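You operate a simulated robot arm through the tools that you are given. There is no shell and no other tool. Be economical: measure what you need, move in short steps, check, and stop when the job is done.

Carry out the task below with a simulated two-armed robot. There is one attempt and no reset: what you move stays moved.

## Task
Push the door shut. Put one of the small threaded pipes from the top of the service stand on the top of the service cart. Take the 0-4 bar pressure gauge from the service stand and put it on the filter stand under the drain spout. Fetch the plug-in block from the top of the service cart and set it on the top of the workshop shelf. Put three of the sensor pockets from the top of the low table on the top of the trolley. Open the trolley drawer. Do these in any order. Set down upright: small threaded pipe, pressure gauge.

Only the result counts: the job must be done as asked and must still hold three seconds after the hand-in. Knocking over, shifting, dropping, spilling or breaking anything else fails it.

## Robot
Two 7-joint arms with two-finger parallel grippers on one trunk, on a base that drives. Base frame: it is fixed to the floor where the robot stands at the start and does not move with it; the origin is under the middle of the robot, x ahead of it, y to its left, z up. Units: mm, rad, N and s.
The left shoulder is at the start at [20, 113, 1222], the right one opposite. With the tool pointing down near the work surface each hand reaches from about 100 to 460 mm from the robot's upright axis, wherever it stands, measured 20 degrees to its own side. Places, roughly: door [4000, -200, 1000]; filter stand under the drain spout [3600, -1700, 700]; plug-in block [1000, 1000, 750]; pressure gauge [3000, 2250, 1000]; sensor pocket (3x3x8 cm) [-400, -500, 600]; small threaded pipe (4x3x5 cm) [3000, 2000, 800]; top of the service cart [900, 1000, 800]; top of the trolley (76x22 cm) [1240, -2780, 840]; top of the workshop shelf (13x12 cm) [1620, 2220, 600]; trolley drawer [1200, -2700, 700]. Payload 1.57 kg a hand.
The tool frame of a hand sits at the grasp point between the pads (the TCP): z along the fingers, y along the line on which they close. The tips reach 30 mm beyond it. Largest opening 80 mm; finger width 17, thickness 12; the body of the gripper, 40 by 82 mm, starts 80 mm behind the TCP.
Orientation is that of the tool frame in the base frame, as a unit quaternion [w, x, y, z]. With the fingers straight down and closing along the base's y, the tool's x points along the base's -x, its y along +y and its z along -z.

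## Interface
- The arms move only by the tool jog_arm. It takes "left_motion", "right_motion" or both (then of equal length, played together; a hand with none holds still); each is a list of rows, each a list of 7 numbers: the shift along the tool's x, y, z in units of 40 mm (1.0 is 40 mm), then the turn, a rotation vector about the tool's x, y, z in units of 8 degrees (1.0 is 8 degrees), then the finger opening in cm, from 0 to 8. In form: [[x, y, z, rx, ry, rz, fingers], ...]. A call has 1 to 12 rows; each row shifts and turns the commanded pose from where the row before left it, along the tool's axes as they then stand. A call with a number of a shift or a turn outside -1 to 1 is refused whole. Each row takes 0.2 s and may step no farther than 50 mm and 0.15 rad from the row before; otherwise, or with a gripper value out of range, the whole call is refused. A pose out of reach is approached as far as the arm can. The call stops where the force on the tool passes 40 N (or 10 N more than at its start, if that is more) or the arm is blocked; 0.2 s more then pass. Each finger travels about 45 mm/s and halts on what it meets, pressing with about 27 N; the grip force reading is that of the motor and also rises with nothing between the fingers. The clock runs only during rows and for 0.2 s after the last one: add rows that do not move to give the fingers time. It gives the time, the measured TCP pose, the force on the tool (base axes), the opening and the grip force at its end, in the units of the frame above (readings bear some noise), with the torque about the TCP (base axes, N m) and any sound that the robot's microphone picked up.
- Cameras (640 x 400 px; columns grow to the right, rows downward): "scene" is now at [81.3, -16.2, 1320.4]; the picture's right is [-0.21, -0.98, 0.00], its down [-0.79, 0.17, -0.59] and it looks along [0.58, -0.13, -0.81] (base axes); focal length 214 px, centre (320, 200). "left" rides on the left gripper at [72, 7, -122] in its tool frame; the picture's right is [-0.09, 1.00, 0.00], its down [-0.84, -0.08, -0.54] and it looks along [-0.54, -0.05, 0.84] (tool axes); focal length 238 px, centre (320, 200). "right" rides on the right gripper at [72, -7, -122] in its tool frame; the picture's right is [0.09, 1.00, 0.00], its down [-0.84, 0.08, -0.54] and it looks along [-0.54, 0.05, 0.84] (tool axes); focal length 238 px, centre (320, 200). There is no depth. A picture from a camera that has moved, and an enlarged one, comes with that camera's place and axes in the base frame and with its lens.
- capture(camera): a new picture of that camera. No time passes.
- raise_lower(by): slides the trunk up (or, below 0, down) by that many mm; the arms and the scene camera ride with it, the base frame stays. It gives what a move gives, with no picture.
- drive_base(legs): drives the robot by 1 to 6 legs, each [ahead, left, turn to the left] in mm, mm and rad, along the robot's own axes; the way and the turn of a leg run together, so that a leg with both is an arc; at most 1500 mm and 3.142 rad a leg. The arms and the cameras ride along, it lands a little off, and it stops where it bumps. It gives what a move gives.
- head_to(pan, tilt): turns the head with the scene camera to pan (to the left, within 1.396 rad either way) and tilt (down, from -0.506 to 1.204), counted from straight ahead of the robot. It gives what a move gives.
- enlarge(camera, box): a new picture of the part [left, top, right, bottom] of that camera's present view, enlarged. No time passes.
- finish_job(): hands the job in; it is judged then, once.

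Go step by step. Nothing tells you exact positions but the pictures and the camera data: compare them with the known pose of the tool, close in by small moves and look again before you grip or let go. The budget is 207 turns and 194 pictures, counting those below and the enlarged ones. Unless the task says otherwise, let go and move clear before handing in, and close with one line.

The tools are called after "Emit:" as name(argument=value, ...) on one line, values as JSON. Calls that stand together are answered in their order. jog_arm: Moves the arms, as the interface text tells. Its arguments: {"type":"object","properties":{"left_motion":{"type":"array","items":{"type":"array","items":{"type":"number"}}},"right_motion":{"type":"array","items":{"type":"array","items":{"type":"number"}}}},"required":[]} The other tools are called the same way: raise_lower (by) slides the trunk up or down; drive_base (legs) drives the base; head_to (pan, tilt) turns the head that bears the scene camera; capture (camera) takes a picture; enlarge (camera, box) takes an enlarged picture of a part of a camera's view; finish_job () hands the job in.

At the start:

```text
t: 0.0
left_position: [354.7, 188.9, 1248.8]
left_orientation: [-0.001, 0.0, 1.0, 0.0]
left_contact_force: [-0.4, 0.3, 0.3]
left_ft_torque: [-0.03, -0.01, -0.02]
left_width: 80.2
left_grasp_force: 0.1
right_position: [443.4, -227.7, 1166.6]
right_orientation: [-0.001, 0.0, 1.0, 0.0]
right_contact_force: [-0.1, 0.4, 0.4]
right_ft_torque: [-0.01, -0.02, -0.01]
right_width: 79.8
right_grasp_force: 0.0
trunk travel left (down, up): [-275.0, 295.0]
robot x, y, heading: [0.0, 0.2, 0.004]
head pan, tilt: [-0.215, 0.941]
```

scene: 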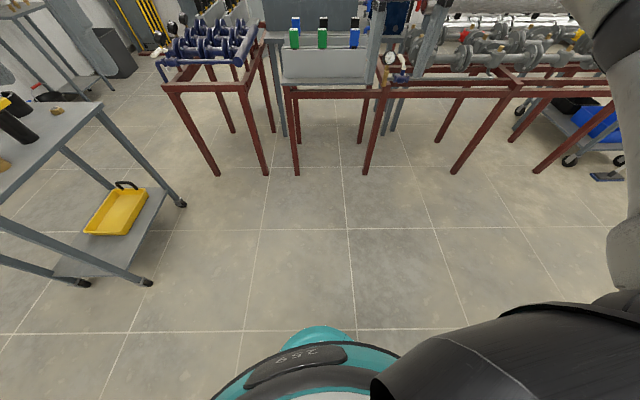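
right: 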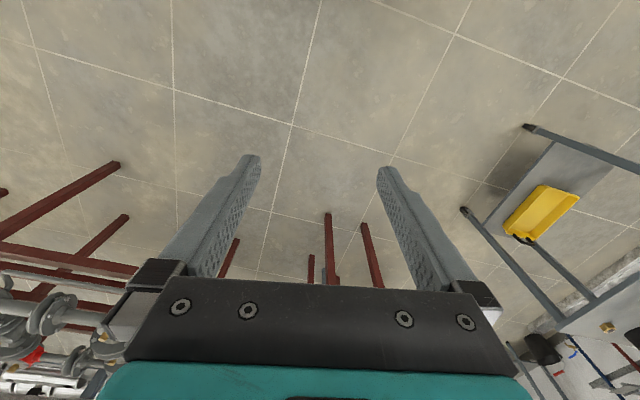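
left: 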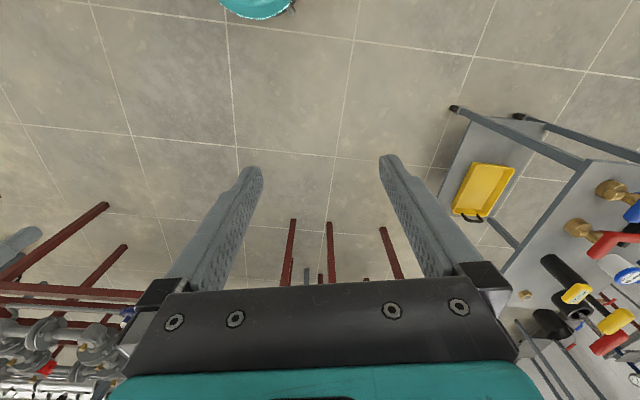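

I will first survey the room with the head camera.

Emit:
head_to(pan=0.0, tilt=0.3)

Emit:
capture(camera="scene")

Emit:
head_to(pan=1.0, tilt=0.5)

Emit:
capture(camera="scene")

Emit:
head_to(pan=-1.2, tilt=0.4)

Emit:
capture(camera="scene")

```text
t: 1.0
left_position: [354.5, 187.1, 1248.9]
left_orientation: [0.001, 0.0, 1.0, 0.0]
left_contact_force: [0.0, 0.2, 0.9]
left_ft_torque: [0.03, 0.03, -0.01]
left_width: 80.2
left_grasp_force: 0.0
right_position: [444.8, -227.7, 1166.7]
right_orientation: [0.0, 0.0, 1.0, 0.0]
right_contact_force: [0.1, 0.4, 0.4]
right_ft_torque: [0.04, 0.01, 0.0]
right_width: 79.8
right_grasp_force: 0.1
trunk travel left (down, up): [-275.0, 295.0]
robot x, y, heading: [-0.4, 2.6, -0.005]
head pan, tilt: [0.0, 0.3]
```

```text
190 pictures are left
camera scene: at [103.1, -0.7, 1375.5], right [0.0, -1.0, 0.0], down [-0.3, 0.0, -0.95], along [0.95, 0.0, -0.3], focal length 214 px, centre (320, 200)
```

scene: 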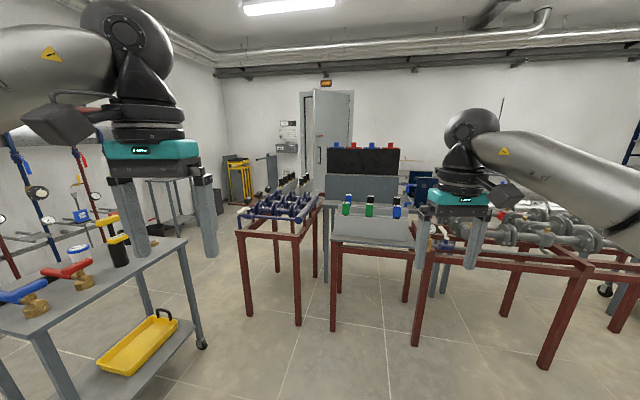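

```text
t: 2.3
left_position: [353.9, 188.4, 1249.3]
left_orientation: [0.0, 0.0, 1.0, -0.001]
left_contact_force: [-0.4, 0.6, 0.2]
left_ft_torque: [0.0, 0.0, -0.01]
left_width: 79.9
left_grasp_force: 0.1
right_position: [443.5, -228.0, 1166.2]
right_orientation: [0.0, 0.0, 1.0, 0.0]
right_contact_force: [-0.1, -0.8, 0.1]
right_ft_torque: [-0.01, -0.02, -0.01]
right_width: 80.1
right_grasp_force: 0.1
trunk travel left (down, up): [-275.0, 295.0]
robot x, y, heading: [0.1, -0.2, 0.001]
head pan, tilt: [1.0, 0.499]
```

```text
189 pictures are left
camera scene: at [58.9, 75.8, 1357.2], right [0.84, -0.54, 0.0], down [-0.26, -0.4, -0.88], along [0.47, 0.74, -0.48], focal length 214 px, centre (320, 200)
```

scene: 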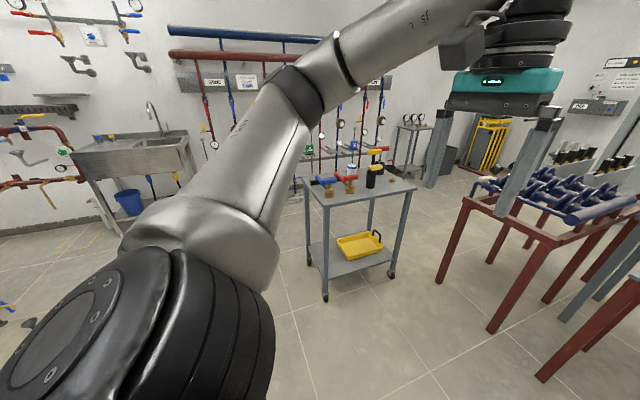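

```text
t: 4.4
left_position: [354.3, 187.9, 1248.3]
left_orientation: [0.001, 0.0, 1.0, 0.0]
left_contact_force: [0.7, 1.1, -1.1]
left_ft_torque: [0.02, 0.0, 0.0]
left_width: 79.8
left_grasp_force: 0.1
right_position: [445.1, -227.4, 1166.0]
right_orientation: [0.0, 0.0, 1.0, 0.0]
right_contact_force: [-0.4, 0.1, 0.9]
right_ft_torque: [0.01, -0.03, 0.01]
right_width: 80.0
right_grasp_force: 0.0
trunk travel left (down, up): [-275.0, 295.0]
robot x, y, heading: [-2.2, 0.4, -0.002]
head pan, tilt: [-1.201, 0.4]
```

```text
188 pictures are left
camera scene: at [43.3, -87.0, 1366.3], right [-0.93, -0.36, 0.0], down [-0.14, 0.36, -0.92], along [0.33, -0.86, -0.39], focal length 214 px, centre (320, 200)
```

scene: 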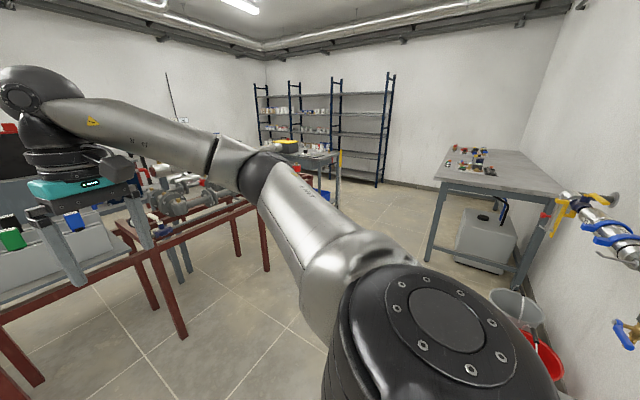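

The room layout matches the rough places. I turn toward the low table behind me on the right.

Emit:
drive_base(legs=[[0, 0, -2.2]])

Emit:
head_to(pan=0, tilt=0.9)

Emit:
capture(camera="scene")

```text
t: 10.0
left_position: [-57.0, -396.7, 1249.1]
left_orientation: [0.0, 0.891, 0.454, 0.0]
left_contact_force: [1.0, 0.1, -0.7]
left_ft_torque: [-0.03, -0.01, 0.0]
left_width: 79.8
left_grasp_force: 0.2
right_position: [-445.0, -224.2, 1165.1]
right_orientation: [-0.001, 0.891, 0.454, 0.001]
right_contact_force: [-0.5, 0.9, 0.4]
right_ft_torque: [0.0, -0.01, 0.02]
right_width: 80.1
right_grasp_force: 0.1
trunk travel left (down, up): [-275.0, 295.0]
robot x, y, heading: [-2.1, 0.9, -2.203]
head pan, tilt: [-1.201, 0.4]
```

```text
t: 11.4
left_position: [-56.0, -396.9, 1248.2]
left_orientation: [0.0, 0.891, 0.455, 0.0]
left_contact_force: [-0.3, -0.2, -0.2]
left_ft_torque: [0.0, -0.01, -0.01]
left_width: 79.8
left_grasp_force: 0.1
right_position: [-446.2, -225.1, 1166.6]
right_orientation: [0.001, 0.891, 0.454, -0.001]
right_contact_force: [0.8, -0.2, -0.7]
right_ft_torque: [0.03, -0.02, -0.04]
right_width: 79.9
right_grasp_force: 0.0
trunk travel left (down, up): [-275.0, 295.0]
robot x, y, heading: [0.0, 2.4, -2.201]
head pan, tilt: [0.0, 0.901]
```

```text
187 pictures are left
camera scene: at [-50.7, -69.8, 1323.3], right [-0.81, 0.59, 0.0], down [0.46, 0.63, -0.62], along [-0.37, -0.5, -0.78], focal length 214 px, centre (320, 200)
```

scene: 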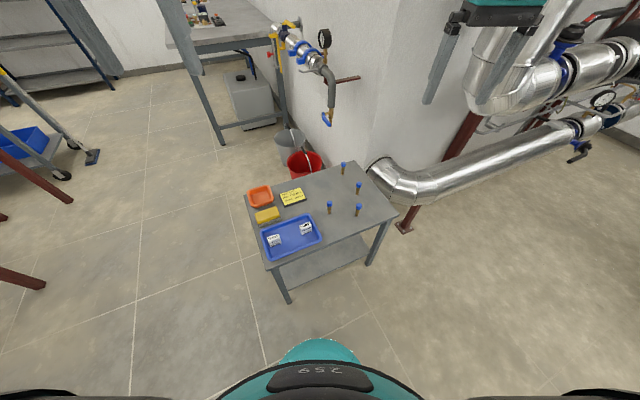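

Emit:
enlarge(camera="scene", box=[230, 150, 410, 290])

```text
2.86 times, centred on (320, 220) of scene
camera zoom: at [-50.7, -69.8, 1323.3], right [-0.81, 0.59, 0.0], down [0.46, 0.63, -0.62], along [-0.37, -0.5, -0.78], focal length 613 px, centre (320, 143)
```

zoom: 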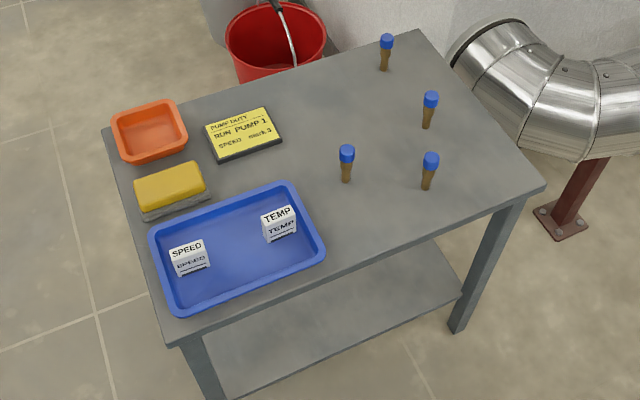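

Four sensor pockets (brown with blue caps) stand on the low table. I drive in front of it, square to its near edge.

Emit:
drive_base(legs=[[0, 0, 0.356], [149, -310, 0]])

Emit:
capture(camera="scene")

Emit:
capture(camera="left")

Emit:
capture(camera="right")

```text
t: 14.7
left_position: [-255.7, -450.1, 1248.4]
left_orientation: [0.0, 0.798, 0.603, 0.0]
left_contact_force: [-0.9, -0.2, 0.1]
left_ft_torque: [-0.04, 0.0, 0.01]
left_width: 80.3
left_grasp_force: 0.1
right_position: [-678.4, -421.9, 1166.8]
right_orientation: [-0.001, 0.799, 0.601, 0.0]
right_contact_force: [0.4, 0.8, 0.0]
right_ft_torque: [0.01, -0.01, -0.01]
right_width: 80.3
right_grasp_force: 0.1
trunk travel left (down, up): [-275.0, 295.0]
robot x, y, heading: [-339.2, -57.9, -1.85]
head pan, tilt: [0.0, 0.901]
```

```text
185 pictures are left
camera scene: at [-362.2, -140.3, 1323.3], right [-0.96, 0.28, 0.0], down [0.22, 0.75, -0.62], along [-0.17, -0.6, -0.78], focal length 214 px, centre (320, 200)
```

scene: 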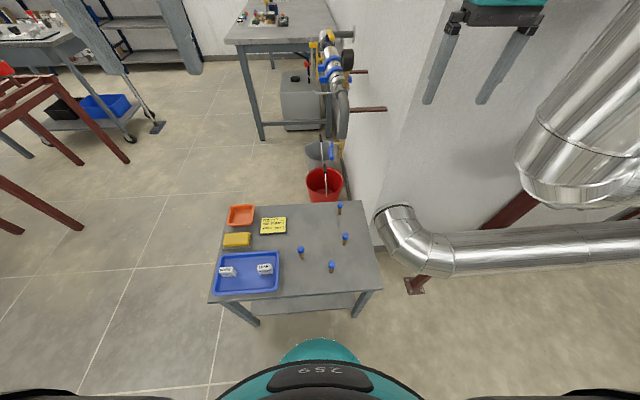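

```text
184 pictures are left
camera left: at [-228.6, -381.6, 1370.6], right [0.93, -0.36, 0.0], down [-0.3, -0.78, 0.54], along [-0.2, -0.5, -0.84], focal length 238 px, centre (320, 200)
```

left: 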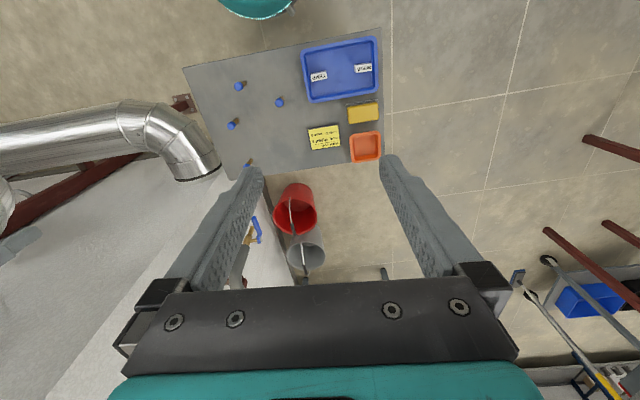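

```text
183 pictures are left
camera right: at [-666.6, -350.6, 1289.1], right [0.98, -0.19, 0.0], down [-0.16, -0.83, 0.54], along [-0.1, -0.53, -0.84], focal length 238 px, centre (320, 200)
```

right: 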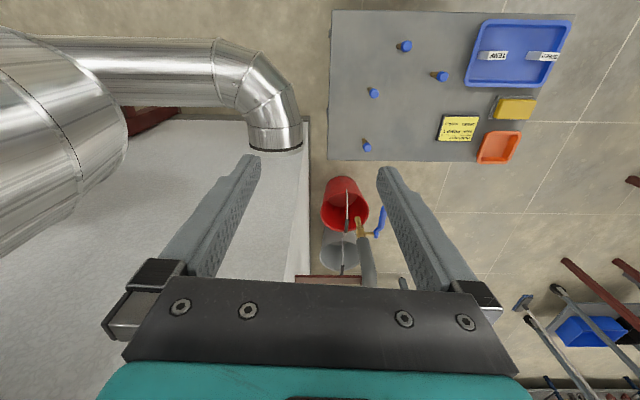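

I zoom the pockets from two cameras for triangulation.

Emit:
enlarge(camera="scene", box=[200, 190, 400, 315])

Emit:
enlarge(camera="left", box=[180, 60, 340, 160])

Emit:
enlarge(camera="right", box=[320, 10, 480, 110])

```text
3.20 times, centred on (300, 252) of scene
camera zoom: at [-362.2, -140.3, 1323.3], right [-0.96, 0.28, 0.0], down [0.22, 0.75, -0.62], along [-0.17, -0.6, -0.78], focal length 686 px, centre (384, 32)
```

zoom: 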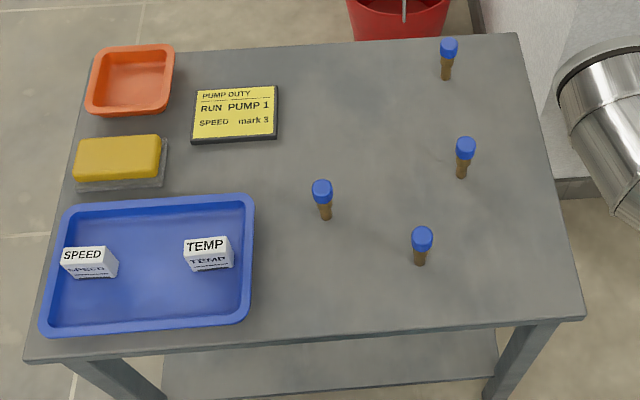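

```text
4.00 times, centred on (260, 110) of left
camera zoom: at [-228.6, -381.6, 1370.6], right [0.93, -0.36, 0.0], down [-0.3, -0.78, 0.54], along [-0.2, -0.5, -0.84], focal length 953 px, centre (560, 560)
```

zoom: 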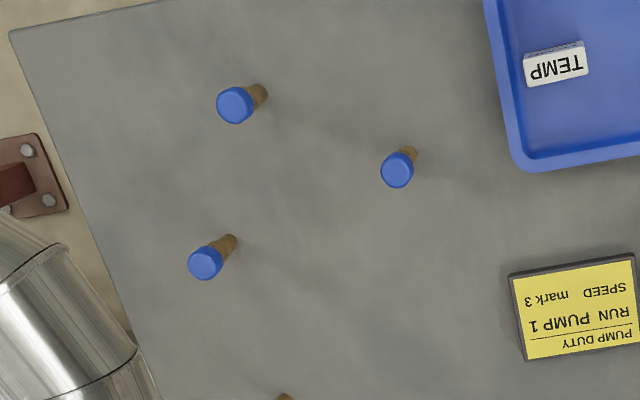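

```text
4.00 times, centred on (400, 60) of right
camera zoom: at [-666.6, -350.6, 1289.1], right [0.98, -0.19, 0.0], down [-0.16, -0.83, 0.54], along [-0.1, -0.53, -0.84], focal length 953 px, centre (0, 760)
```

zoom: 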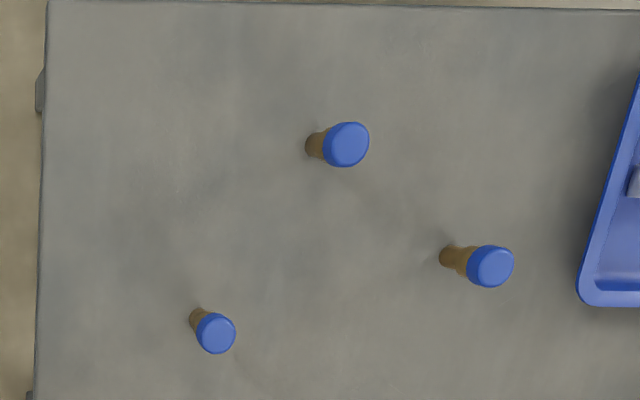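

Pockets lie at about A (-387,-467), B (-473,-386), C (-552,-473), with caps near z 645. I lower the trunk and bring the left hand above A.

Emit:
raise_lower(by=-250)

Emit:
jog_arm(left_motion=[[-0.19, -0.436, 0.957, 0, 0, 0, 8], [-0.19, -0.436, 0.957, 0, 0, 0, 8], [-0.19, -0.436, 0.957, 0, 0, 0, 8], [-0.19, -0.436, 0.957, 0, 0, 0, 8], [-0.19, -0.436, 0.957, 0, 0, 0, 8], [-0.19, -0.436, 0.957, 0, 0, 0, 8], [-0.19, -0.436, 0.957, 0, 0, 0, 8]])

Emit:
capture(camera="left")

Emit:
capture(camera="scene")

```text
t: 17.3
left_position: [-253.9, -448.5, 999.5]
left_orientation: [-0.001, 0.799, 0.602, -0.001]
left_contact_force: [-0.6, 0.0, -0.9]
left_ft_torque: [-0.01, -0.01, 0.01]
left_width: 80.1
left_grasp_force: 0.1
right_position: [-678.4, -420.7, 916.9]
right_orientation: [0.001, 0.799, 0.602, 0.0]
right_contact_force: [0.1, 0.4, 0.5]
right_ft_torque: [0.04, -0.02, -0.02]
right_width: 79.8
right_grasp_force: 0.1
trunk travel left (down, up): [-25.0, 545.0]
robot x, y, heading: [-337.1, -57.9, -1.848]
head pan, tilt: [0.0, 0.901]
```

```text
t: 18.9
left_position: [-386.0, -467.5, 730.1]
left_orientation: [-0.001, 0.798, 0.602, -0.001]
left_contact_force: [0.3, 1.0, 0.4]
left_ft_torque: [-0.01, 0.01, -0.02]
left_width: 79.8
left_grasp_force: 0.1
right_position: [-679.3, -421.2, 915.7]
right_orientation: [0.001, 0.799, 0.602, 0.0]
right_contact_force: [1.1, -0.1, 0.0]
right_ft_torque: [0.0, -0.03, 0.04]
right_width: 80.0
right_grasp_force: 0.0
trunk travel left (down, up): [-25.0, 545.0]
robot x, y, heading: [-333.6, -54.4, -1.853]
head pan, tilt: [0.0, 0.901]
```

```text
179 pictures are left
camera left: at [-360.3, -399.1, 852.4], right [0.93, -0.36, 0.0], down [-0.3, -0.78, 0.54], along [-0.2, -0.51, -0.84], focal length 238 px, centre (320, 200)
```

left: 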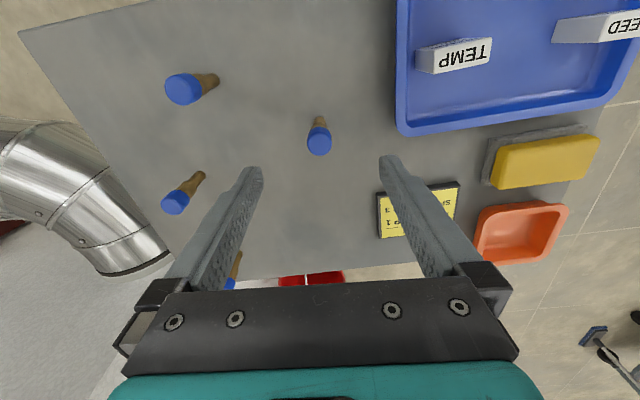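

```text
178 pictures are left
camera scene: at [-361.6, -140.2, 1073.3], right [-0.96, 0.28, 0.0], down [0.22, 0.75, -0.62], along [-0.17, -0.6, -0.78], focal length 214 px, centre (320, 200)
```

scene: 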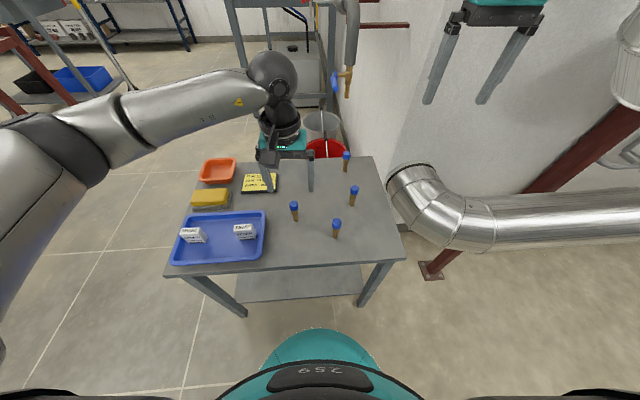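

The cap is centred under the left hand. I descend and grip.

Emit:
jog_arm(left_motion=[[0, 0, 0.9, 0, 0, 0, 8], [0, 0, 0.9, 0, 0, 0, 8], [0, 0, 0.65, 0, 0, 0, 8], [0, 0, 0, 0, 0, 0, 5], [0, 0, 0, 0, 0, 0, 2], [0, 0, 0, 0, 0, 0, 1], [0, 0, 0, 0, 0, 0, 1], [0, 0, 0, 0, 0, 0, 1]])

Emit:
capture(camera="left")

```text
t: 20.7
left_position: [-386.8, -467.6, 632.2]
left_orientation: [0.0, 0.799, 0.602, -0.001]
left_contact_force: [0.2, -0.3, 0.3]
left_ft_torque: [0.04, -0.03, 0.0]
left_width: 20.7
left_grasp_force: 25.0
right_position: [-678.6, -421.6, 916.5]
right_orientation: [0.0, 0.799, 0.601, 0.001]
right_contact_force: [0.3, 0.0, -1.0]
right_ft_torque: [-0.01, -0.01, -0.01]
right_width: 79.9
right_grasp_force: 0.0
trunk travel left (down, up): [-25.0, 545.0]
robot x, y, heading: [-336.8, -57.1, -1.853]
head pan, tilt: [0.0, 0.901]
```

```text
177 pictures are left
camera left: at [-360.1, -399.6, 754.7], right [0.93, -0.36, 0.0], down [-0.3, -0.78, 0.54], along [-0.2, -0.5, -0.84], focal length 238 px, centre (320, 200)
```

left: 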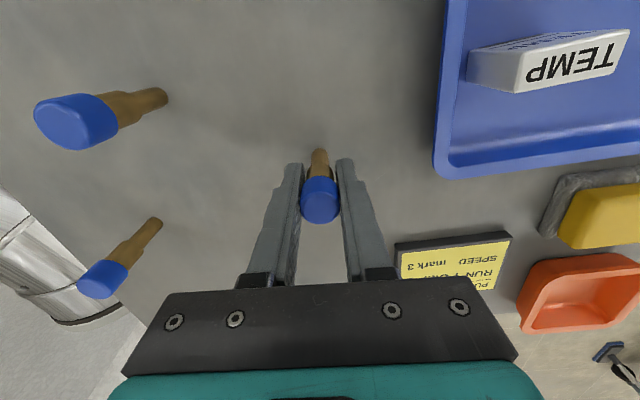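

Pocket A is gripped. I lift it aside while bringing the right hand above B.

Emit:
jog_arm(left_motion=[[0, 0, -0.95, 0, 0, 0, 1], [0, 0, -0.95, 0, 0, 0, 1], [0, 0, -0.95, 0, 0, 0, 1], [0, 0, -0.95, 0, 0, 0, 1], [0, 0.6, -0.9, 0, 0, 0, 1], [0, 0.6, -0.9, 0, 0, 0, 1], [0, 0.9, 0, 0, 0, 0, 1], [0, 0.9, 0, 0, 0, 0, 1], [0, 0.9, 0, 0, 0, 0, 1], [0, 0.5, 0, 0, 0, 0, 1]], right_motion=[[0.227, 0.468, 0.467, 0, 0, 0, 8], [0.227, 0.468, 0.467, 0, 0, 0, 8], [0.227, 0.468, 0.467, 0, 0, 0, 8], [0.227, 0.468, 0.467, 0, 0, 0, 8], [0.227, 0.468, 0.467, 0, 0, 0, 8], [0.227, 0.468, 0.467, 0, 0, 0, 8], [0.227, 0.468, 0.467, 0, 0, 0, 8], [0.227, 0.468, 0.467, 0, 0, 0, 8], [0.227, 0.468, 0.467, 0, 0, 0, 8], [0.227, 0.468, 0.467, 0, 0, 0, 8]])

Emit:
capture(camera="right")

Emit:
capture(camera="left")

```text
t: 22.9
left_position: [-217.1, -514.6, 856.8]
left_orientation: [0.0, 0.799, 0.602, -0.001]
left_contact_force: [0.8, -0.2, -2.0]
left_ft_torque: [0.0, -0.01, -0.01]
left_width: 20.5
left_grasp_force: 27.4
right_position: [-473.0, -385.3, 728.2]
right_orientation: [0.0, 0.798, 0.602, 0.001]
right_contact_force: [0.7, -0.2, 1.3]
right_ft_torque: [-0.01, -0.01, 0.05]
right_width: 80.0
right_grasp_force: 0.1
trunk travel left (down, up): [-25.0, 545.0]
robot x, y, heading: [-336.6, -55.4, -1.851]
head pan, tilt: [0.0, 0.901]
```

```text
176 pictures are left
camera right: at [-460.2, -314.7, 851.9], right [0.98, -0.19, 0.0], down [-0.16, -0.83, 0.54], along [-0.1, -0.53, -0.84], focal length 238 px, centre (320, 200)
```

right: 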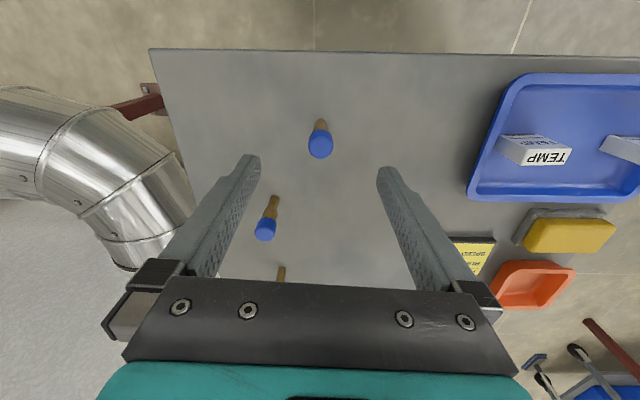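

```text
175 pictures are left
camera left: at [-190.5, -447.1, 978.1], right [0.93, -0.36, 0.0], down [-0.3, -0.78, 0.54], along [-0.2, -0.51, -0.84], focal length 238 px, centre (320, 200)
```

left: 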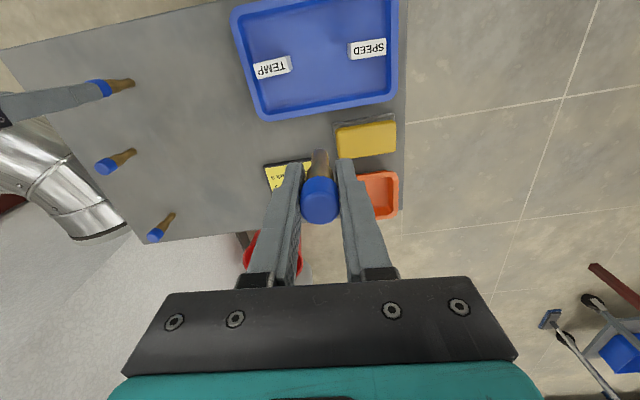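

B is centred too; descend and grip with the right hand.

Emit:
jog_arm(right_motion=[[0, 0, 0.9, 0, 0, 0, 8], [0, 0, 0.9, 0, 0, 0, 8], [0, 0, 0.6, 0, 0, 0, 8], [0, 0, 0, 0, 0, 0, 5], [0, 0, 0, 0, 0, 0, 2], [0, 0, 0, 0, 0, 0, 1], [0, 0, 0, 0, 0, 0, 1], [0, 0, 0, 0, 0, 0, 1]])

Emit:
jog_arm(right_motion=[[0, 0, -0.95, 0, 0, 0, 1], [0, 0, -0.95, 0, 0, 0, 1], [0, 0, -0.95, 0, 0, 0, 1], [0, 0, -0.95, 0, 0, 0, 1], [0, -0.6, -0.9, 0, 0, 0, 1], [0, -0.6, -0.9, 0, 0, 0, 1], [0, -0.6, 0, 0, 0, 0, 1], [0, -0.6, 0, 0, 0, 0, 1]])

Emit:
capture(camera="right")

```text
t: 24.7
left_position: [-218.2, -515.0, 856.1]
left_orientation: [0.0, 0.798, 0.602, 0.0]
left_contact_force: [0.0, -0.1, -1.3]
left_ft_torque: [0.02, 0.01, 0.01]
left_width: 20.5
left_grasp_force: 26.9
right_position: [-472.9, -386.1, 633.1]
right_orientation: [0.0, 0.799, 0.602, 0.0]
right_contact_force: [1.0, 1.2, 0.2]
right_ft_torque: [-0.01, -0.02, 0.01]
right_width: 21.2
right_grasp_force: 25.5
trunk travel left (down, up): [-25.0, 545.0]
robot x, y, heading: [-336.6, -55.5, -1.85]
head pan, tilt: [0.0, 0.901]
```

```text
t: 26.5
left_position: [-216.0, -514.9, 857.2]
left_orientation: [0.0, 0.799, 0.602, 0.0]
left_contact_force: [0.1, -0.2, -0.6]
left_ft_torque: [-0.03, -0.01, 0.01]
left_width: 20.8
left_grasp_force: 26.5
right_position: [-566.3, -358.5, 856.5]
right_orientation: [0.0, 0.798, 0.602, 0.0]
right_contact_force: [-0.4, 0.2, -1.4]
right_ft_torque: [0.05, -0.02, -0.01]
right_width: 20.6
right_grasp_force: 27.0
trunk travel left (down, up): [-25.0, 545.0]
robot x, y, heading: [-338.4, -56.3, -1.847]
head pan, tilt: [0.0, 0.901]
```

```text
174 pictures are left
camera right: at [-553.2, -287.4, 980.0], right [0.98, -0.18, 0.0], down [-0.16, -0.83, 0.54], along [-0.1, -0.53, -0.84], focal length 238 px, centre (320, 200)
```

right: 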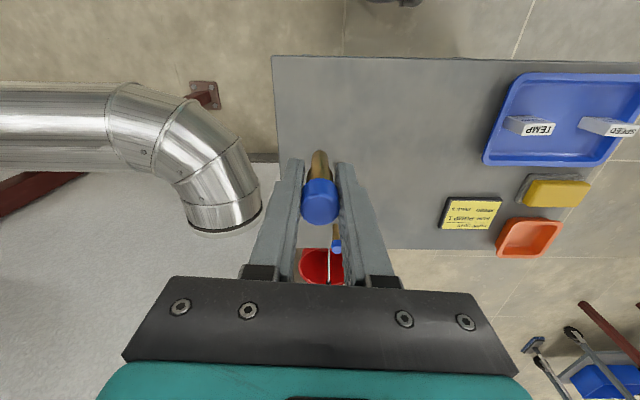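

Both pockets are held. I raise the trunk and drive toward the trolley, looking on the way.

Emit:
raise_lower(by=250)

Emit:
drive_base(legs=[[-200, 0, 0], [0, 0, 1.574], [502, 0, 0], [0, 0, -1.036], [1300, 0, 0]])

Emit:
head_to(pan=0, tilt=0.5)

Emit:
capture(camera="scene")

```text
t: 29.1
left_position: [-215.8, -515.2, 1105.6]
left_orientation: [0.0, 0.798, 0.603, -0.001]
left_contact_force: [0.3, -0.6, -0.7]
left_ft_torque: [-0.02, 0.02, -0.01]
left_width: 20.4
left_grasp_force: 26.5
right_position: [-565.4, -359.1, 1108.2]
right_orientation: [0.001, 0.799, 0.601, 0.0]
right_contact_force: [0.0, -0.8, -1.0]
right_ft_torque: [-0.01, -0.01, 0.02]
right_width: 20.5
right_grasp_force: 26.8
trunk travel left (down, up): [-275.0, 295.0]
robot x, y, heading: [-338.6, -56.1, -1.85]
head pan, tilt: [0.0, 0.901]
```

```text
t: 45.9
left_position: [871.6, -1581.6, 1106.5]
left_orientation: [0.001, 0.61, 0.792, -0.001]
left_contact_force: [0.4, -0.3, -0.7]
left_ft_torque: [0.02, 0.0, 0.0]
left_width: 20.4
left_grasp_force: 27.2
right_position: [491.6, -1626.7, 1107.9]
right_orientation: [0.0, 0.61, 0.792, 0.0]
right_contact_force: [-0.1, 0.4, -1.1]
right_ft_torque: [0.0, 0.01, -0.05]
right_width: 20.4
right_grasp_force: 26.9
trunk travel left (down, up): [-275.0, 295.0]
robot x, y, heading: [533.5, -1246.6, -1.315]
head pan, tilt: [0.0, 0.901]
```

```text
t: 46.7
left_position: [871.3, -1583.7, 1105.5]
left_orientation: [-0.001, 0.61, 0.792, 0.0]
left_contact_force: [0.8, 0.7, -0.3]
left_ft_torque: [0.0, 0.0, 0.01]
left_width: 20.4
left_grasp_force: 26.6
right_position: [493.0, -1627.2, 1106.1]
right_orientation: [-0.001, 0.61, 0.792, 0.0]
right_contact_force: [0.4, -0.2, -0.6]
right_ft_torque: [0.01, -0.04, -0.01]
right_width: 20.4
right_grasp_force: 26.9
trunk travel left (down, up): [-275.0, 295.0]
robot x, y, heading: [535.3, -1254.0, -1.317]
head pan, tilt: [0.0, 0.499]
```

```text
173 pictures are left
camera scene: at [559.2, -1349.2, 1357.1], right [-0.97, -0.26, 0.0], down [-0.12, 0.46, -0.88], along [0.22, -0.85, -0.48], focal length 214 px, centre (320, 200)
```

scene: 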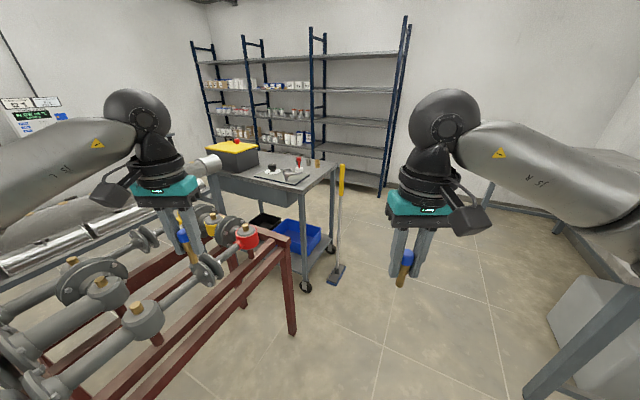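

Emit:
enlarge(camera="scene", box=[190, 120, 370, 300])

```text
2.22 times, centred on (280, 210) of scene
camera zoom: at [559.2, -1349.2, 1357.1], right [-0.97, -0.26, 0.0], down [-0.12, 0.46, -0.88], along [0.22, -0.85, -0.48], focal length 477 px, centre (409, 178)
```

zoom: 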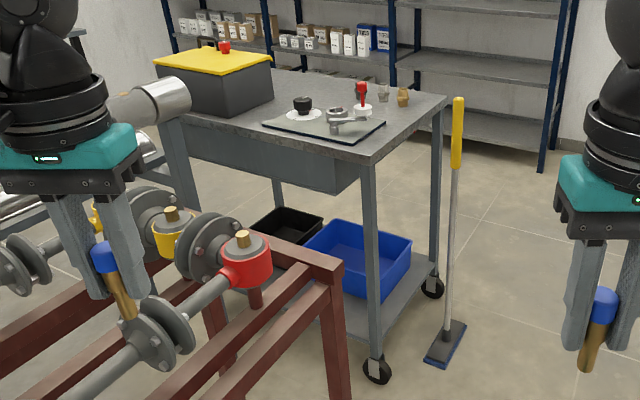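

The trolley is against a wide aisle at its far side; the named top strip is on that far side. I drive around the right end of it.

Emit:
drive_base(legs=[[0, 0, -0.676], [818, 0, 0], [0, 0, 0.422], [1400, 0, 0], [0, 0, 1.571]])

Emit:
head_to(pan=0.5, tilt=0.5)

Emit:
capture(camera="scene")

```text
t: 64.6
left_position: [598.3, -3159.8, 1106.9]
left_orientation: [0.0, -0.002, 1.0, 0.0]
left_contact_force: [0.3, -0.3, -0.3]
left_ft_torque: [0.01, -0.01, -0.01]
left_width: 20.3
left_grasp_force: 27.3
right_position: [546.3, -3537.8, 1107.1]
right_orientation: [0.0, -0.002, 1.0, 0.001]
right_contact_force: [0.3, 0.1, -1.6]
right_ft_torque: [-0.02, -0.01, 0.0]
right_width: 20.4
right_grasp_force: 26.5
trunk travel left (down, up): [-275.0, 295.0]
robot x, y, heading: [192.5, -3402.4, 0.0]
head pan, tilt: [0.0, 0.499]
```

```text
t: 65.6
left_position: [599.0, -3159.6, 1106.1]
left_orientation: [0.001, -0.003, 1.0, 0.001]
left_contact_force: [-0.1, 0.4, -0.7]
left_ft_torque: [-0.01, -0.02, -0.01]
left_width: 20.7
left_grasp_force: 27.7
right_position: [546.8, -3538.6, 1107.4]
right_orientation: [0.0, -0.003, 1.0, 0.0]
right_contact_force: [-0.7, 0.0, -1.0]
right_ft_torque: [0.0, 0.0, 0.03]
right_width: 20.6
right_grasp_force: 26.9
trunk travel left (down, up): [-275.0, 295.0]
robot x, y, heading: [190.8, -3403.6, 0.006]
head pan, tilt: [0.499, 0.499]
```

```text
171 pictures are left
camera scene: at [282.3, -3360.2, 1357.2], right [0.48, -0.88, 0.0], down [-0.42, -0.23, -0.88], along [0.77, 0.42, -0.48], focal length 214 px, centre (320, 200)
```

scene: 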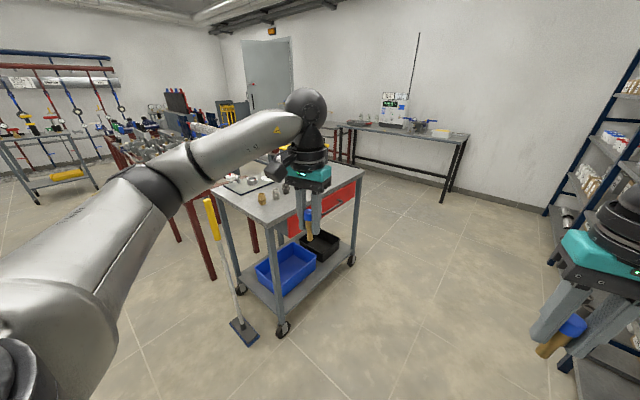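

The red drawer faces this aisle. I move in front of the trolley and face it.

Emit:
drive_base(legs=[[1000, 0, 0], [0, 0, 1.567]])

Emit:
head_to(pan=0, tilt=0.8)

Emit:
capture(camera="scene")

Emit:
capture(camera="right")

Emit:
capture(camera="left")

```text
t: 74.6
left_position: [951.1, -2991.1, 1106.0]
left_orientation: [0.0, 0.712, -0.702, 0.0]
left_contact_force: [0.3, -0.7, -0.8]
left_ft_torque: [0.01, -0.01, 0.02]
left_width: 20.3
left_grasp_force: 27.3
right_position: [1330.2, -3040.7, 1107.6]
right_orientation: [0.0, 0.711, -0.703, 0.001]
right_contact_force: [1.3, 0.0, -0.2]
right_ft_torque: [0.02, 0.0, 0.02]
right_width: 20.6
right_grasp_force: 27.1
trunk travel left (down, up): [-275.0, 295.0]
robot x, y, heading: [1200.1, -3396.0, 1.586]
head pan, tilt: [0.499, 0.499]
```

```text
t: 75.5
left_position: [951.2, -2991.1, 1105.4]
left_orientation: [0.0, 0.712, -0.702, 0.0]
left_contact_force: [-0.2, 1.0, -1.1]
left_ft_torque: [0.02, -0.03, 0.02]
left_width: 20.6
left_grasp_force: 26.8
right_position: [1330.4, -3040.9, 1107.4]
right_orientation: [0.0, 0.711, -0.703, 0.0]
right_contact_force: [0.5, -0.8, -0.6]
right_ft_torque: [-0.01, -0.01, -0.02]
right_width: 20.4
right_grasp_force: 27.0
trunk travel left (down, up): [-275.0, 295.0]
robot x, y, heading: [1197.2, -3392.9, 1.584]
head pan, tilt: [0.0, 0.799]
```

```text
170 pictures are left
camera scene: at [1197.1, -3305.2, 1331.3], right [1.0, 0.01, 0.0], down [0.01, -0.72, -0.7], along [-0.01, 0.7, -0.72], focal length 214 px, centre (320, 200)
```

scene: 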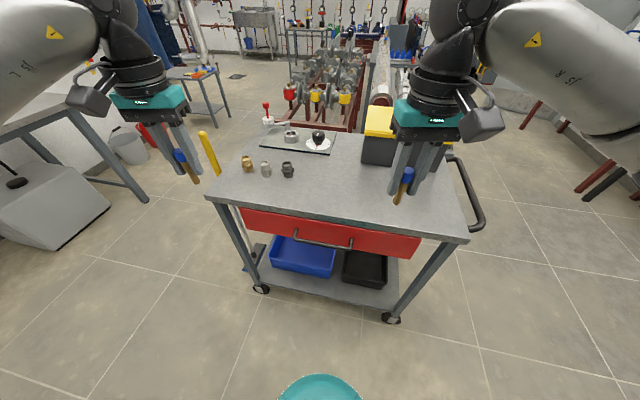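

```text
169 pictures are left
camera right: at [1337.5, -3112.8, 1229.8], right [-0.99, -0.1, 0.0], down [-0.09, 0.84, 0.54], along [-0.06, 0.54, -0.84], focal length 238 px, centre (320, 200)
```

right: 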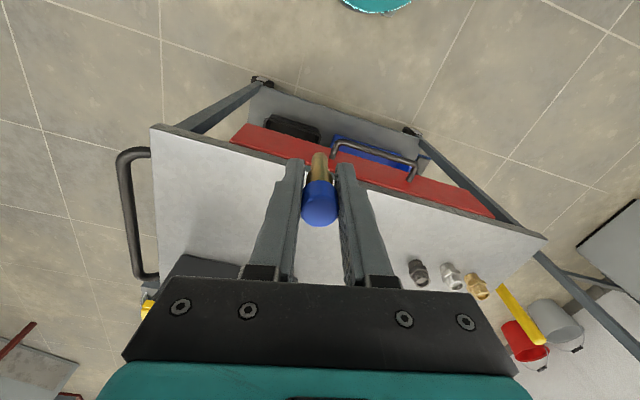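

```text
168 pictures are left
camera left: at [946.1, -3062.5, 1228.0], right [-1.0, 0.08, 0.0], down [0.07, 0.84, 0.54], along [0.04, 0.54, -0.84], focal length 238 px, centre (320, 200)
```

left: 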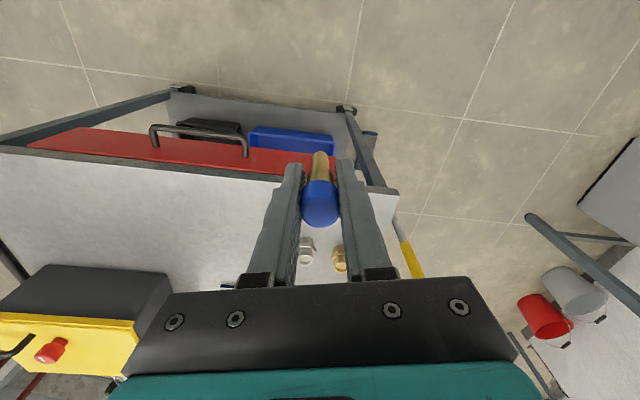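

The trolley is turned by about −0.22 rad. I align with its front edge and move closer.

Emit:
drive_base(legs=[[0, 0, -0.23], [178, 93, 0]])

Emit:
capture(camera="scene")

Emit:
capture(camera="right")

Emit:
capture(camera="left")

```text
t: 78.0
left_position: [998.9, -2751.2, 1107.0]
left_orientation: [0.0, -0.626, 0.78, -0.001]
left_contact_force: [-0.5, 0.6, -1.7]
left_ft_torque: [0.0, -0.03, 0.01]
left_width: 20.7
left_grasp_force: 27.0
right_position: [1356.6, -2885.9, 1106.2]
right_orientation: [-0.001, -0.626, 0.78, 0.0]
right_contact_force: [-0.6, 0.3, -1.1]
right_ft_torque: [-0.02, -0.01, -0.03]
right_width: 20.4
right_grasp_force: 27.2
trunk travel left (down, up): [-275.0, 295.0]
robot x, y, heading: [1150.7, -3201.8, 1.351]
head pan, tilt: [0.0, 0.799]
```

```text
167 pictures are left
camera scene: at [1166.0, -3113.1, 1331.1], right [0.98, -0.22, 0.0], down [-0.15, -0.7, -0.7], along [0.15, 0.68, -0.72], focal length 214 px, centre (320, 200)
```

scene: 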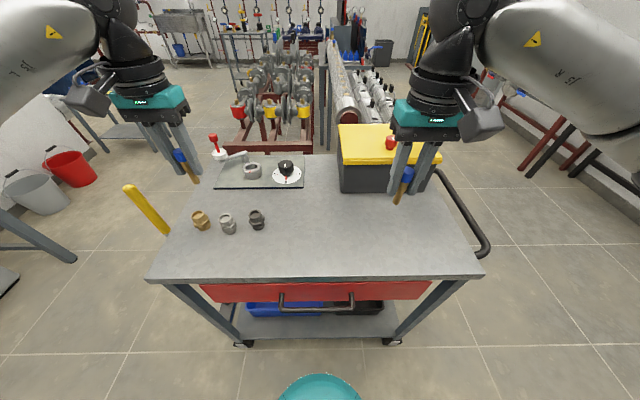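

```text
166 pictures are left
camera right: at [1346.4, -2957.9, 1229.7], right [-0.99, 0.13, 0.0], down [0.11, 0.83, 0.54], along [0.07, 0.54, -0.84], focal length 238 px, centre (320, 200)
```

right: 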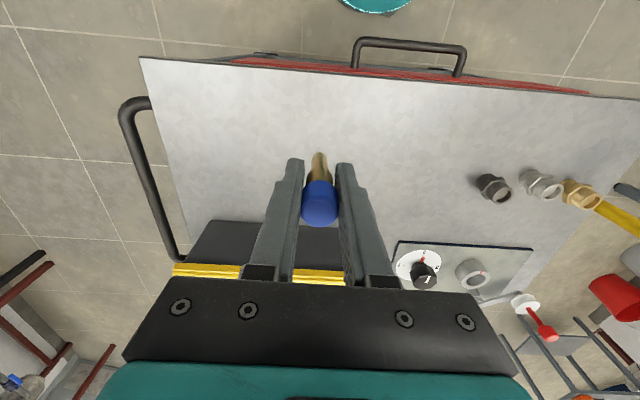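

```text
165 pictures are left
camera left: at [976.8, -2819.3, 1227.8], right [-0.95, 0.3, 0.0], down [0.26, 0.8, 0.54], along [0.17, 0.52, -0.84], focal length 238 px, centre (320, 200)
```

left: 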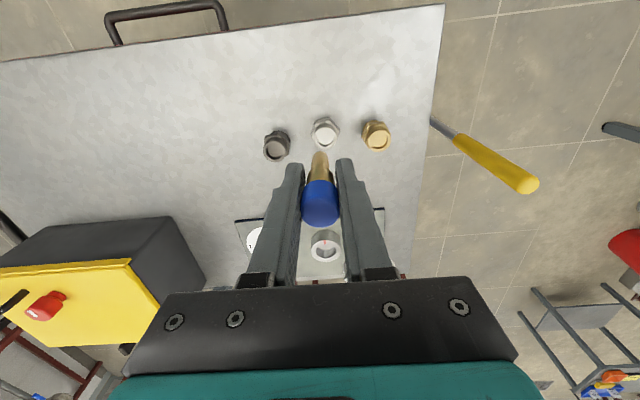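

Aligned well; trolley top is about z 832. I move the left hand over its place on the front strip.

Emit:
jog_arm(left_motion=[[0.08, -0.89, 0.4, 0, 0, 0, 1], [0.08, -0.89, 0.4, 0, 0, 0, 1], [0.08, -0.89, 0.4, 0, 0, 0, 1], [0.08, -0.89, 0.4, 0, 0, 0, 1], [0.08, -0.89, 0.4, 0, 0, 0, 1], [0, 0, 0.75, 0, 0, 0, 1], [0, 0, 0.75, 0, 0, 0, 1], [0, 0, 0.75, 0, 0, 0, 1]])

Emit:
capture(camera="left")

Emit:
capture(camera="scene")

```text
t: 79.8
left_position: [1170.3, -2806.5, 936.0]
left_orientation: [0.0, -0.626, 0.779, -0.001]
left_contact_force: [-0.4, -0.1, -1.4]
left_ft_torque: [0.0, -0.02, 0.02]
left_width: 20.7
left_grasp_force: 27.1
right_position: [1356.5, -2887.3, 1105.9]
right_orientation: [0.0, -0.627, 0.779, 0.0]
right_contact_force: [0.3, -0.9, -0.3]
right_ft_torque: [0.03, 0.0, 0.0]
right_width: 20.4
right_grasp_force: 27.1
trunk travel left (down, up): [-275.0, 295.0]
robot x, y, heading: [1147.0, -3199.3, 1.355]
head pan, tilt: [0.0, 0.799]
```

```text
164 pictures are left
camera left: at [1147.6, -2874.8, 1057.5], right [-0.95, 0.3, 0.0], down [0.26, 0.8, 0.54], along [0.17, 0.52, -0.84], focal length 238 px, centre (320, 200)
```

left: 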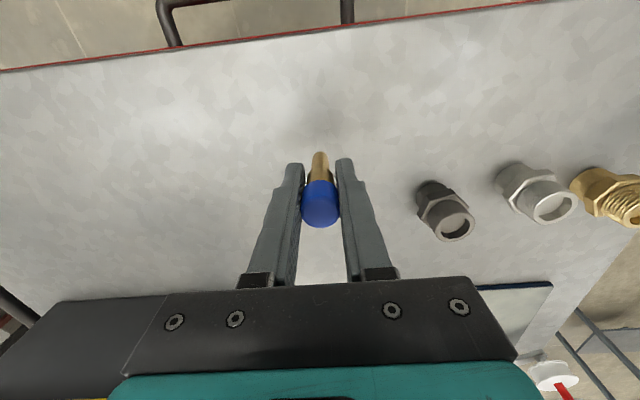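

```text
163 pictures are left
camera scene: at [1166.2, -3113.8, 1331.2], right [0.98, -0.22, 0.0], down [-0.16, -0.7, -0.7], along [0.15, 0.68, -0.72], focal length 214 px, centre (320, 200)
```

scene: 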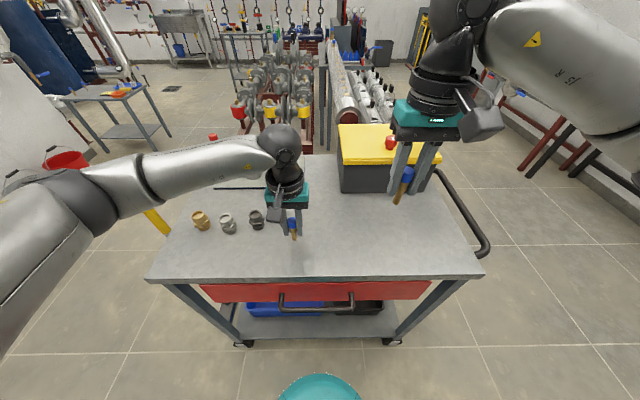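

I descend in small steps feeling for contact.

Emit:
jog_arm(left_motion=[[0, 0, 0.4, 0, 0, 0, 1], [0, 0, 0.2, 0, 0, 0, 1]])

Emit:
jog_arm(left_motion=[[0, 0, 0.15, 0, 0, 0, 1]])

Emit:
enlarge(camera="scene", box=[250, 180, 350, 260])

```text
t: 80.4
left_position: [1170.1, -2806.8, 912.5]
left_orientation: [-0.001, -0.626, 0.78, 0.0]
left_contact_force: [0.2, -0.5, -0.8]
left_ft_torque: [0.01, -0.03, -0.02]
left_width: 20.5
left_grasp_force: 27.6
right_position: [1356.2, -2888.2, 1107.1]
right_orientation: [-0.001, -0.626, 0.78, 0.0]
right_contact_force: [0.5, 0.9, -1.7]
right_ft_torque: [0.0, 0.01, -0.01]
right_width: 20.3
right_grasp_force: 26.8
trunk travel left (down, up): [-275.0, 295.0]
robot x, y, heading: [1146.2, -3202.6, 1.352]
head pan, tilt: [0.0, 0.799]
```

```text
t: 80.8
left_position: [1169.5, -2806.3, 906.4]
left_orientation: [0.001, -0.626, 0.78, 0.0]
left_contact_force: [0.1, 0.3, -0.7]
left_ft_torque: [0.03, 0.03, 0.01]
left_width: 20.6
left_grasp_force: 26.7
right_position: [1355.9, -2887.1, 1106.3]
right_orientation: [0.0, -0.625, 0.78, 0.0]
right_contact_force: [-0.4, 0.3, -0.5]
right_ft_torque: [-0.02, -0.02, 0.02]
right_width: 20.4
right_grasp_force: 27.1
trunk travel left (down, up): [-275.0, 295.0]
robot x, y, heading: [1146.2, -3200.2, 1.349]
head pan, tilt: [0.0, 0.799]
```

```text
5.00 times, centred on (300, 220) of scene
camera zoom: at [1166.3, -3113.9, 1331.2], right [0.98, -0.22, 0.0], down [-0.16, -0.7, -0.7], along [0.15, 0.68, -0.72], focal length 1072 px, centre (420, 100)
```

zoom: 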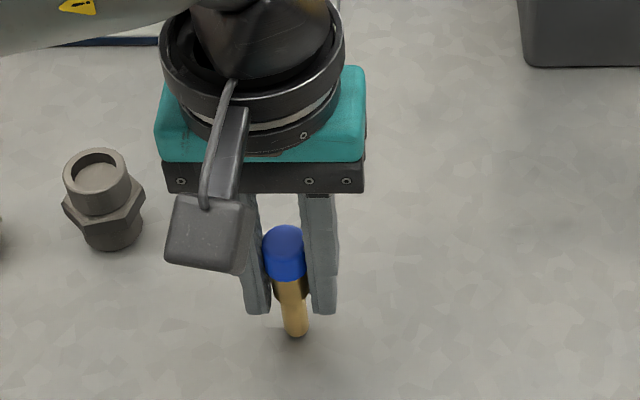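

Emit:
jog_arm(left_motion=[[0, 0, 0.1, 0, 0, 0, 1], [0, 0, 0.05, 0, 0, 0, 1]])

Emit:
jog_arm(left_motion=[[0, 0, 0.08, 0, 0, 0, 1]])

Emit:
enlarge(camera="scene", box=[250, 180, 350, 260])

```text
t: 81.4
left_position: [1170.3, -2807.3, 902.6]
left_orientation: [0.001, -0.626, 0.78, 0.0]
left_contact_force: [-3.1, -1.7, 16.6]
left_ft_torque: [-0.12, 0.18, 0.01]
left_width: 20.8
left_grasp_force: 27.2
right_position: [1356.1, -2888.2, 1108.0]
right_orientation: [0.0, -0.626, 0.78, 0.0]
right_contact_force: [-0.4, 0.0, -1.4]
right_ft_torque: [-0.01, -0.02, -0.01]
right_width: 20.5
right_grasp_force: 26.7
trunk travel left (down, up): [-275.0, 295.0]
robot x, y, heading: [1144.3, -3204.2, 1.357]
head pan, tilt: [0.0, 0.799]
```

```text
t: 81.8
left_position: [1169.7, -2806.5, 897.5]
left_orientation: [0.002, -0.626, 0.78, 0.0]
left_contact_force: [-0.7, 1.1, 17.5]
left_ft_torque: [0.09, 0.05, -0.02]
left_width: 20.4
left_grasp_force: 27.3
right_position: [1356.8, -2887.8, 1107.4]
right_orientation: [0.001, -0.626, 0.78, 0.001]
right_contact_force: [-0.4, 0.0, -0.8]
right_ft_torque: [0.01, -0.02, -0.03]
right_width: 20.7
right_grasp_force: 27.2
trunk travel left (down, up): [-275.0, 295.0]
robot x, y, heading: [1146.2, -3203.3, 1.352]
head pan, tilt: [0.0, 0.799]
```

```text
5.00 times, centred on (300, 220) of scene
camera zoom: at [1166.2, -3114.8, 1331.4], right [0.98, -0.22, 0.0], down [-0.16, -0.7, -0.7], along [0.15, 0.68, -0.72], focal length 1072 px, centre (420, 100)
```

zoom: 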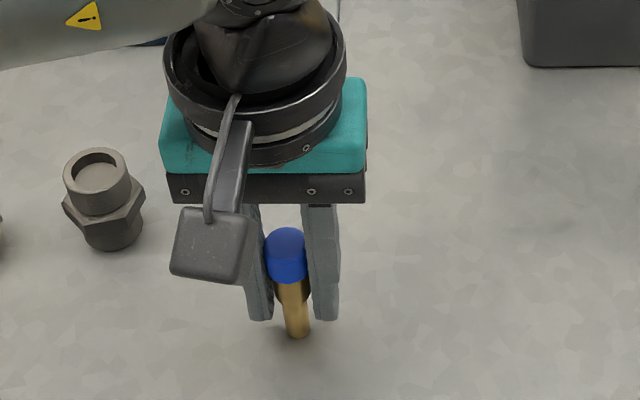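

Contact felt at TCP z ≈ 903. I let go and lift away.

Emit:
jog_arm(left_motion=[[0, 0, -0.05, 0, 0, 0, 3], [0, 0, 0, 0, 0, 0, 5], [0, 0, 0, 0, 0, 0, 6], [0, 0, 0, 0, 0, 0, 6], [0, 0, -0.6, 0, 0, 0, 6], [0, 0, -0.9, 0, 0, 0, 6], [0, 0, -0.9, 0, 0, 0, 6], [0, 0.6, -0.9, 0, 0, 0, 6], [0, 0.8, -0.9, 0, 0, 0, 6], [0, 0.9, 0, 0, 0, 0, 6], [0, 0.9, 0, 0, 0, 0, 6]])

Emit:
jog_arm(right_motion=[[-0.25, 0.188, 0.9, 0, 0, 0, 1], [-0.25, 0.188, 0.9, 0, 0, 0, 1], [-0.25, 0.188, 0.9, 0, 0, 0, 1], [-0.25, 0.188, 0.9, 0, 0, 0, 1], [0, 0, 0.7, 0, 0, 0, 1], [0, 0, 0.3, 0, 0, 0, 1]])

Emit:
capture(camera="scene")

```text
t: 84.2
left_position: [1045.2, -2778.0, 1066.8]
left_orientation: [0.001, -0.626, 0.78, 0.0]
left_contact_force: [-0.6, 0.2, 0.1]
left_ft_torque: [0.0, -0.02, -0.04]
left_width: 60.0
left_grasp_force: 0.1
right_position: [1356.5, -2888.2, 1107.5]
right_orientation: [-0.001, -0.626, 0.78, -0.001]
right_contact_force: [-0.2, -0.2, -0.8]
right_ft_torque: [0.02, 0.03, 0.03]
right_width: 20.7
right_grasp_force: 27.6
trunk travel left (down, up): [-275.0, 295.0]
robot x, y, heading: [1144.3, -3199.0, 1.353]
head pan, tilt: [0.0, 0.799]
```

```text
t: 85.6
left_position: [1045.3, -2777.9, 1066.2]
left_orientation: [0.0, -0.626, 0.78, 0.001]
left_contact_force: [-0.2, 0.3, 1.1]
left_ft_torque: [-0.01, -0.01, -0.01]
left_width: 60.2
left_grasp_force: 0.2
right_position: [1335.7, -2841.0, 923.2]
right_orientation: [0.0, -0.627, 0.779, -0.001]
right_contact_force: [0.8, -0.7, -1.1]
right_ft_torque: [0.01, -0.02, 0.0]
right_width: 20.1
right_grasp_force: 27.4
trunk travel left (down, up): [-275.0, 295.0]
robot x, y, heading: [1149.3, -3198.4, 1.354]
head pan, tilt: [0.0, 0.799]
```

```text
160 pictures are left
camera scene: at [1166.3, -3113.9, 1331.2], right [0.98, -0.22, 0.0], down [-0.16, -0.7, -0.7], along [0.15, 0.68, -0.72], focal length 214 px, centre (320, 200)
```

scene: 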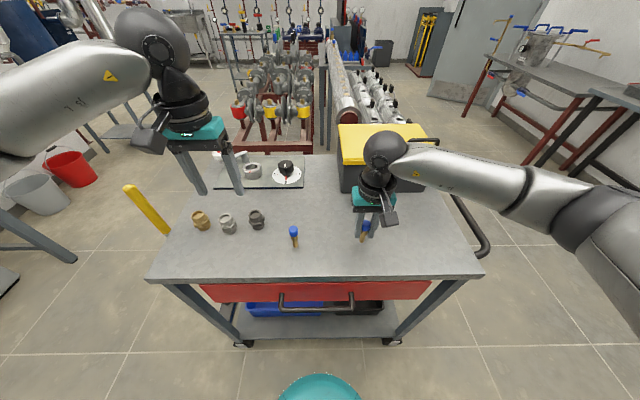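

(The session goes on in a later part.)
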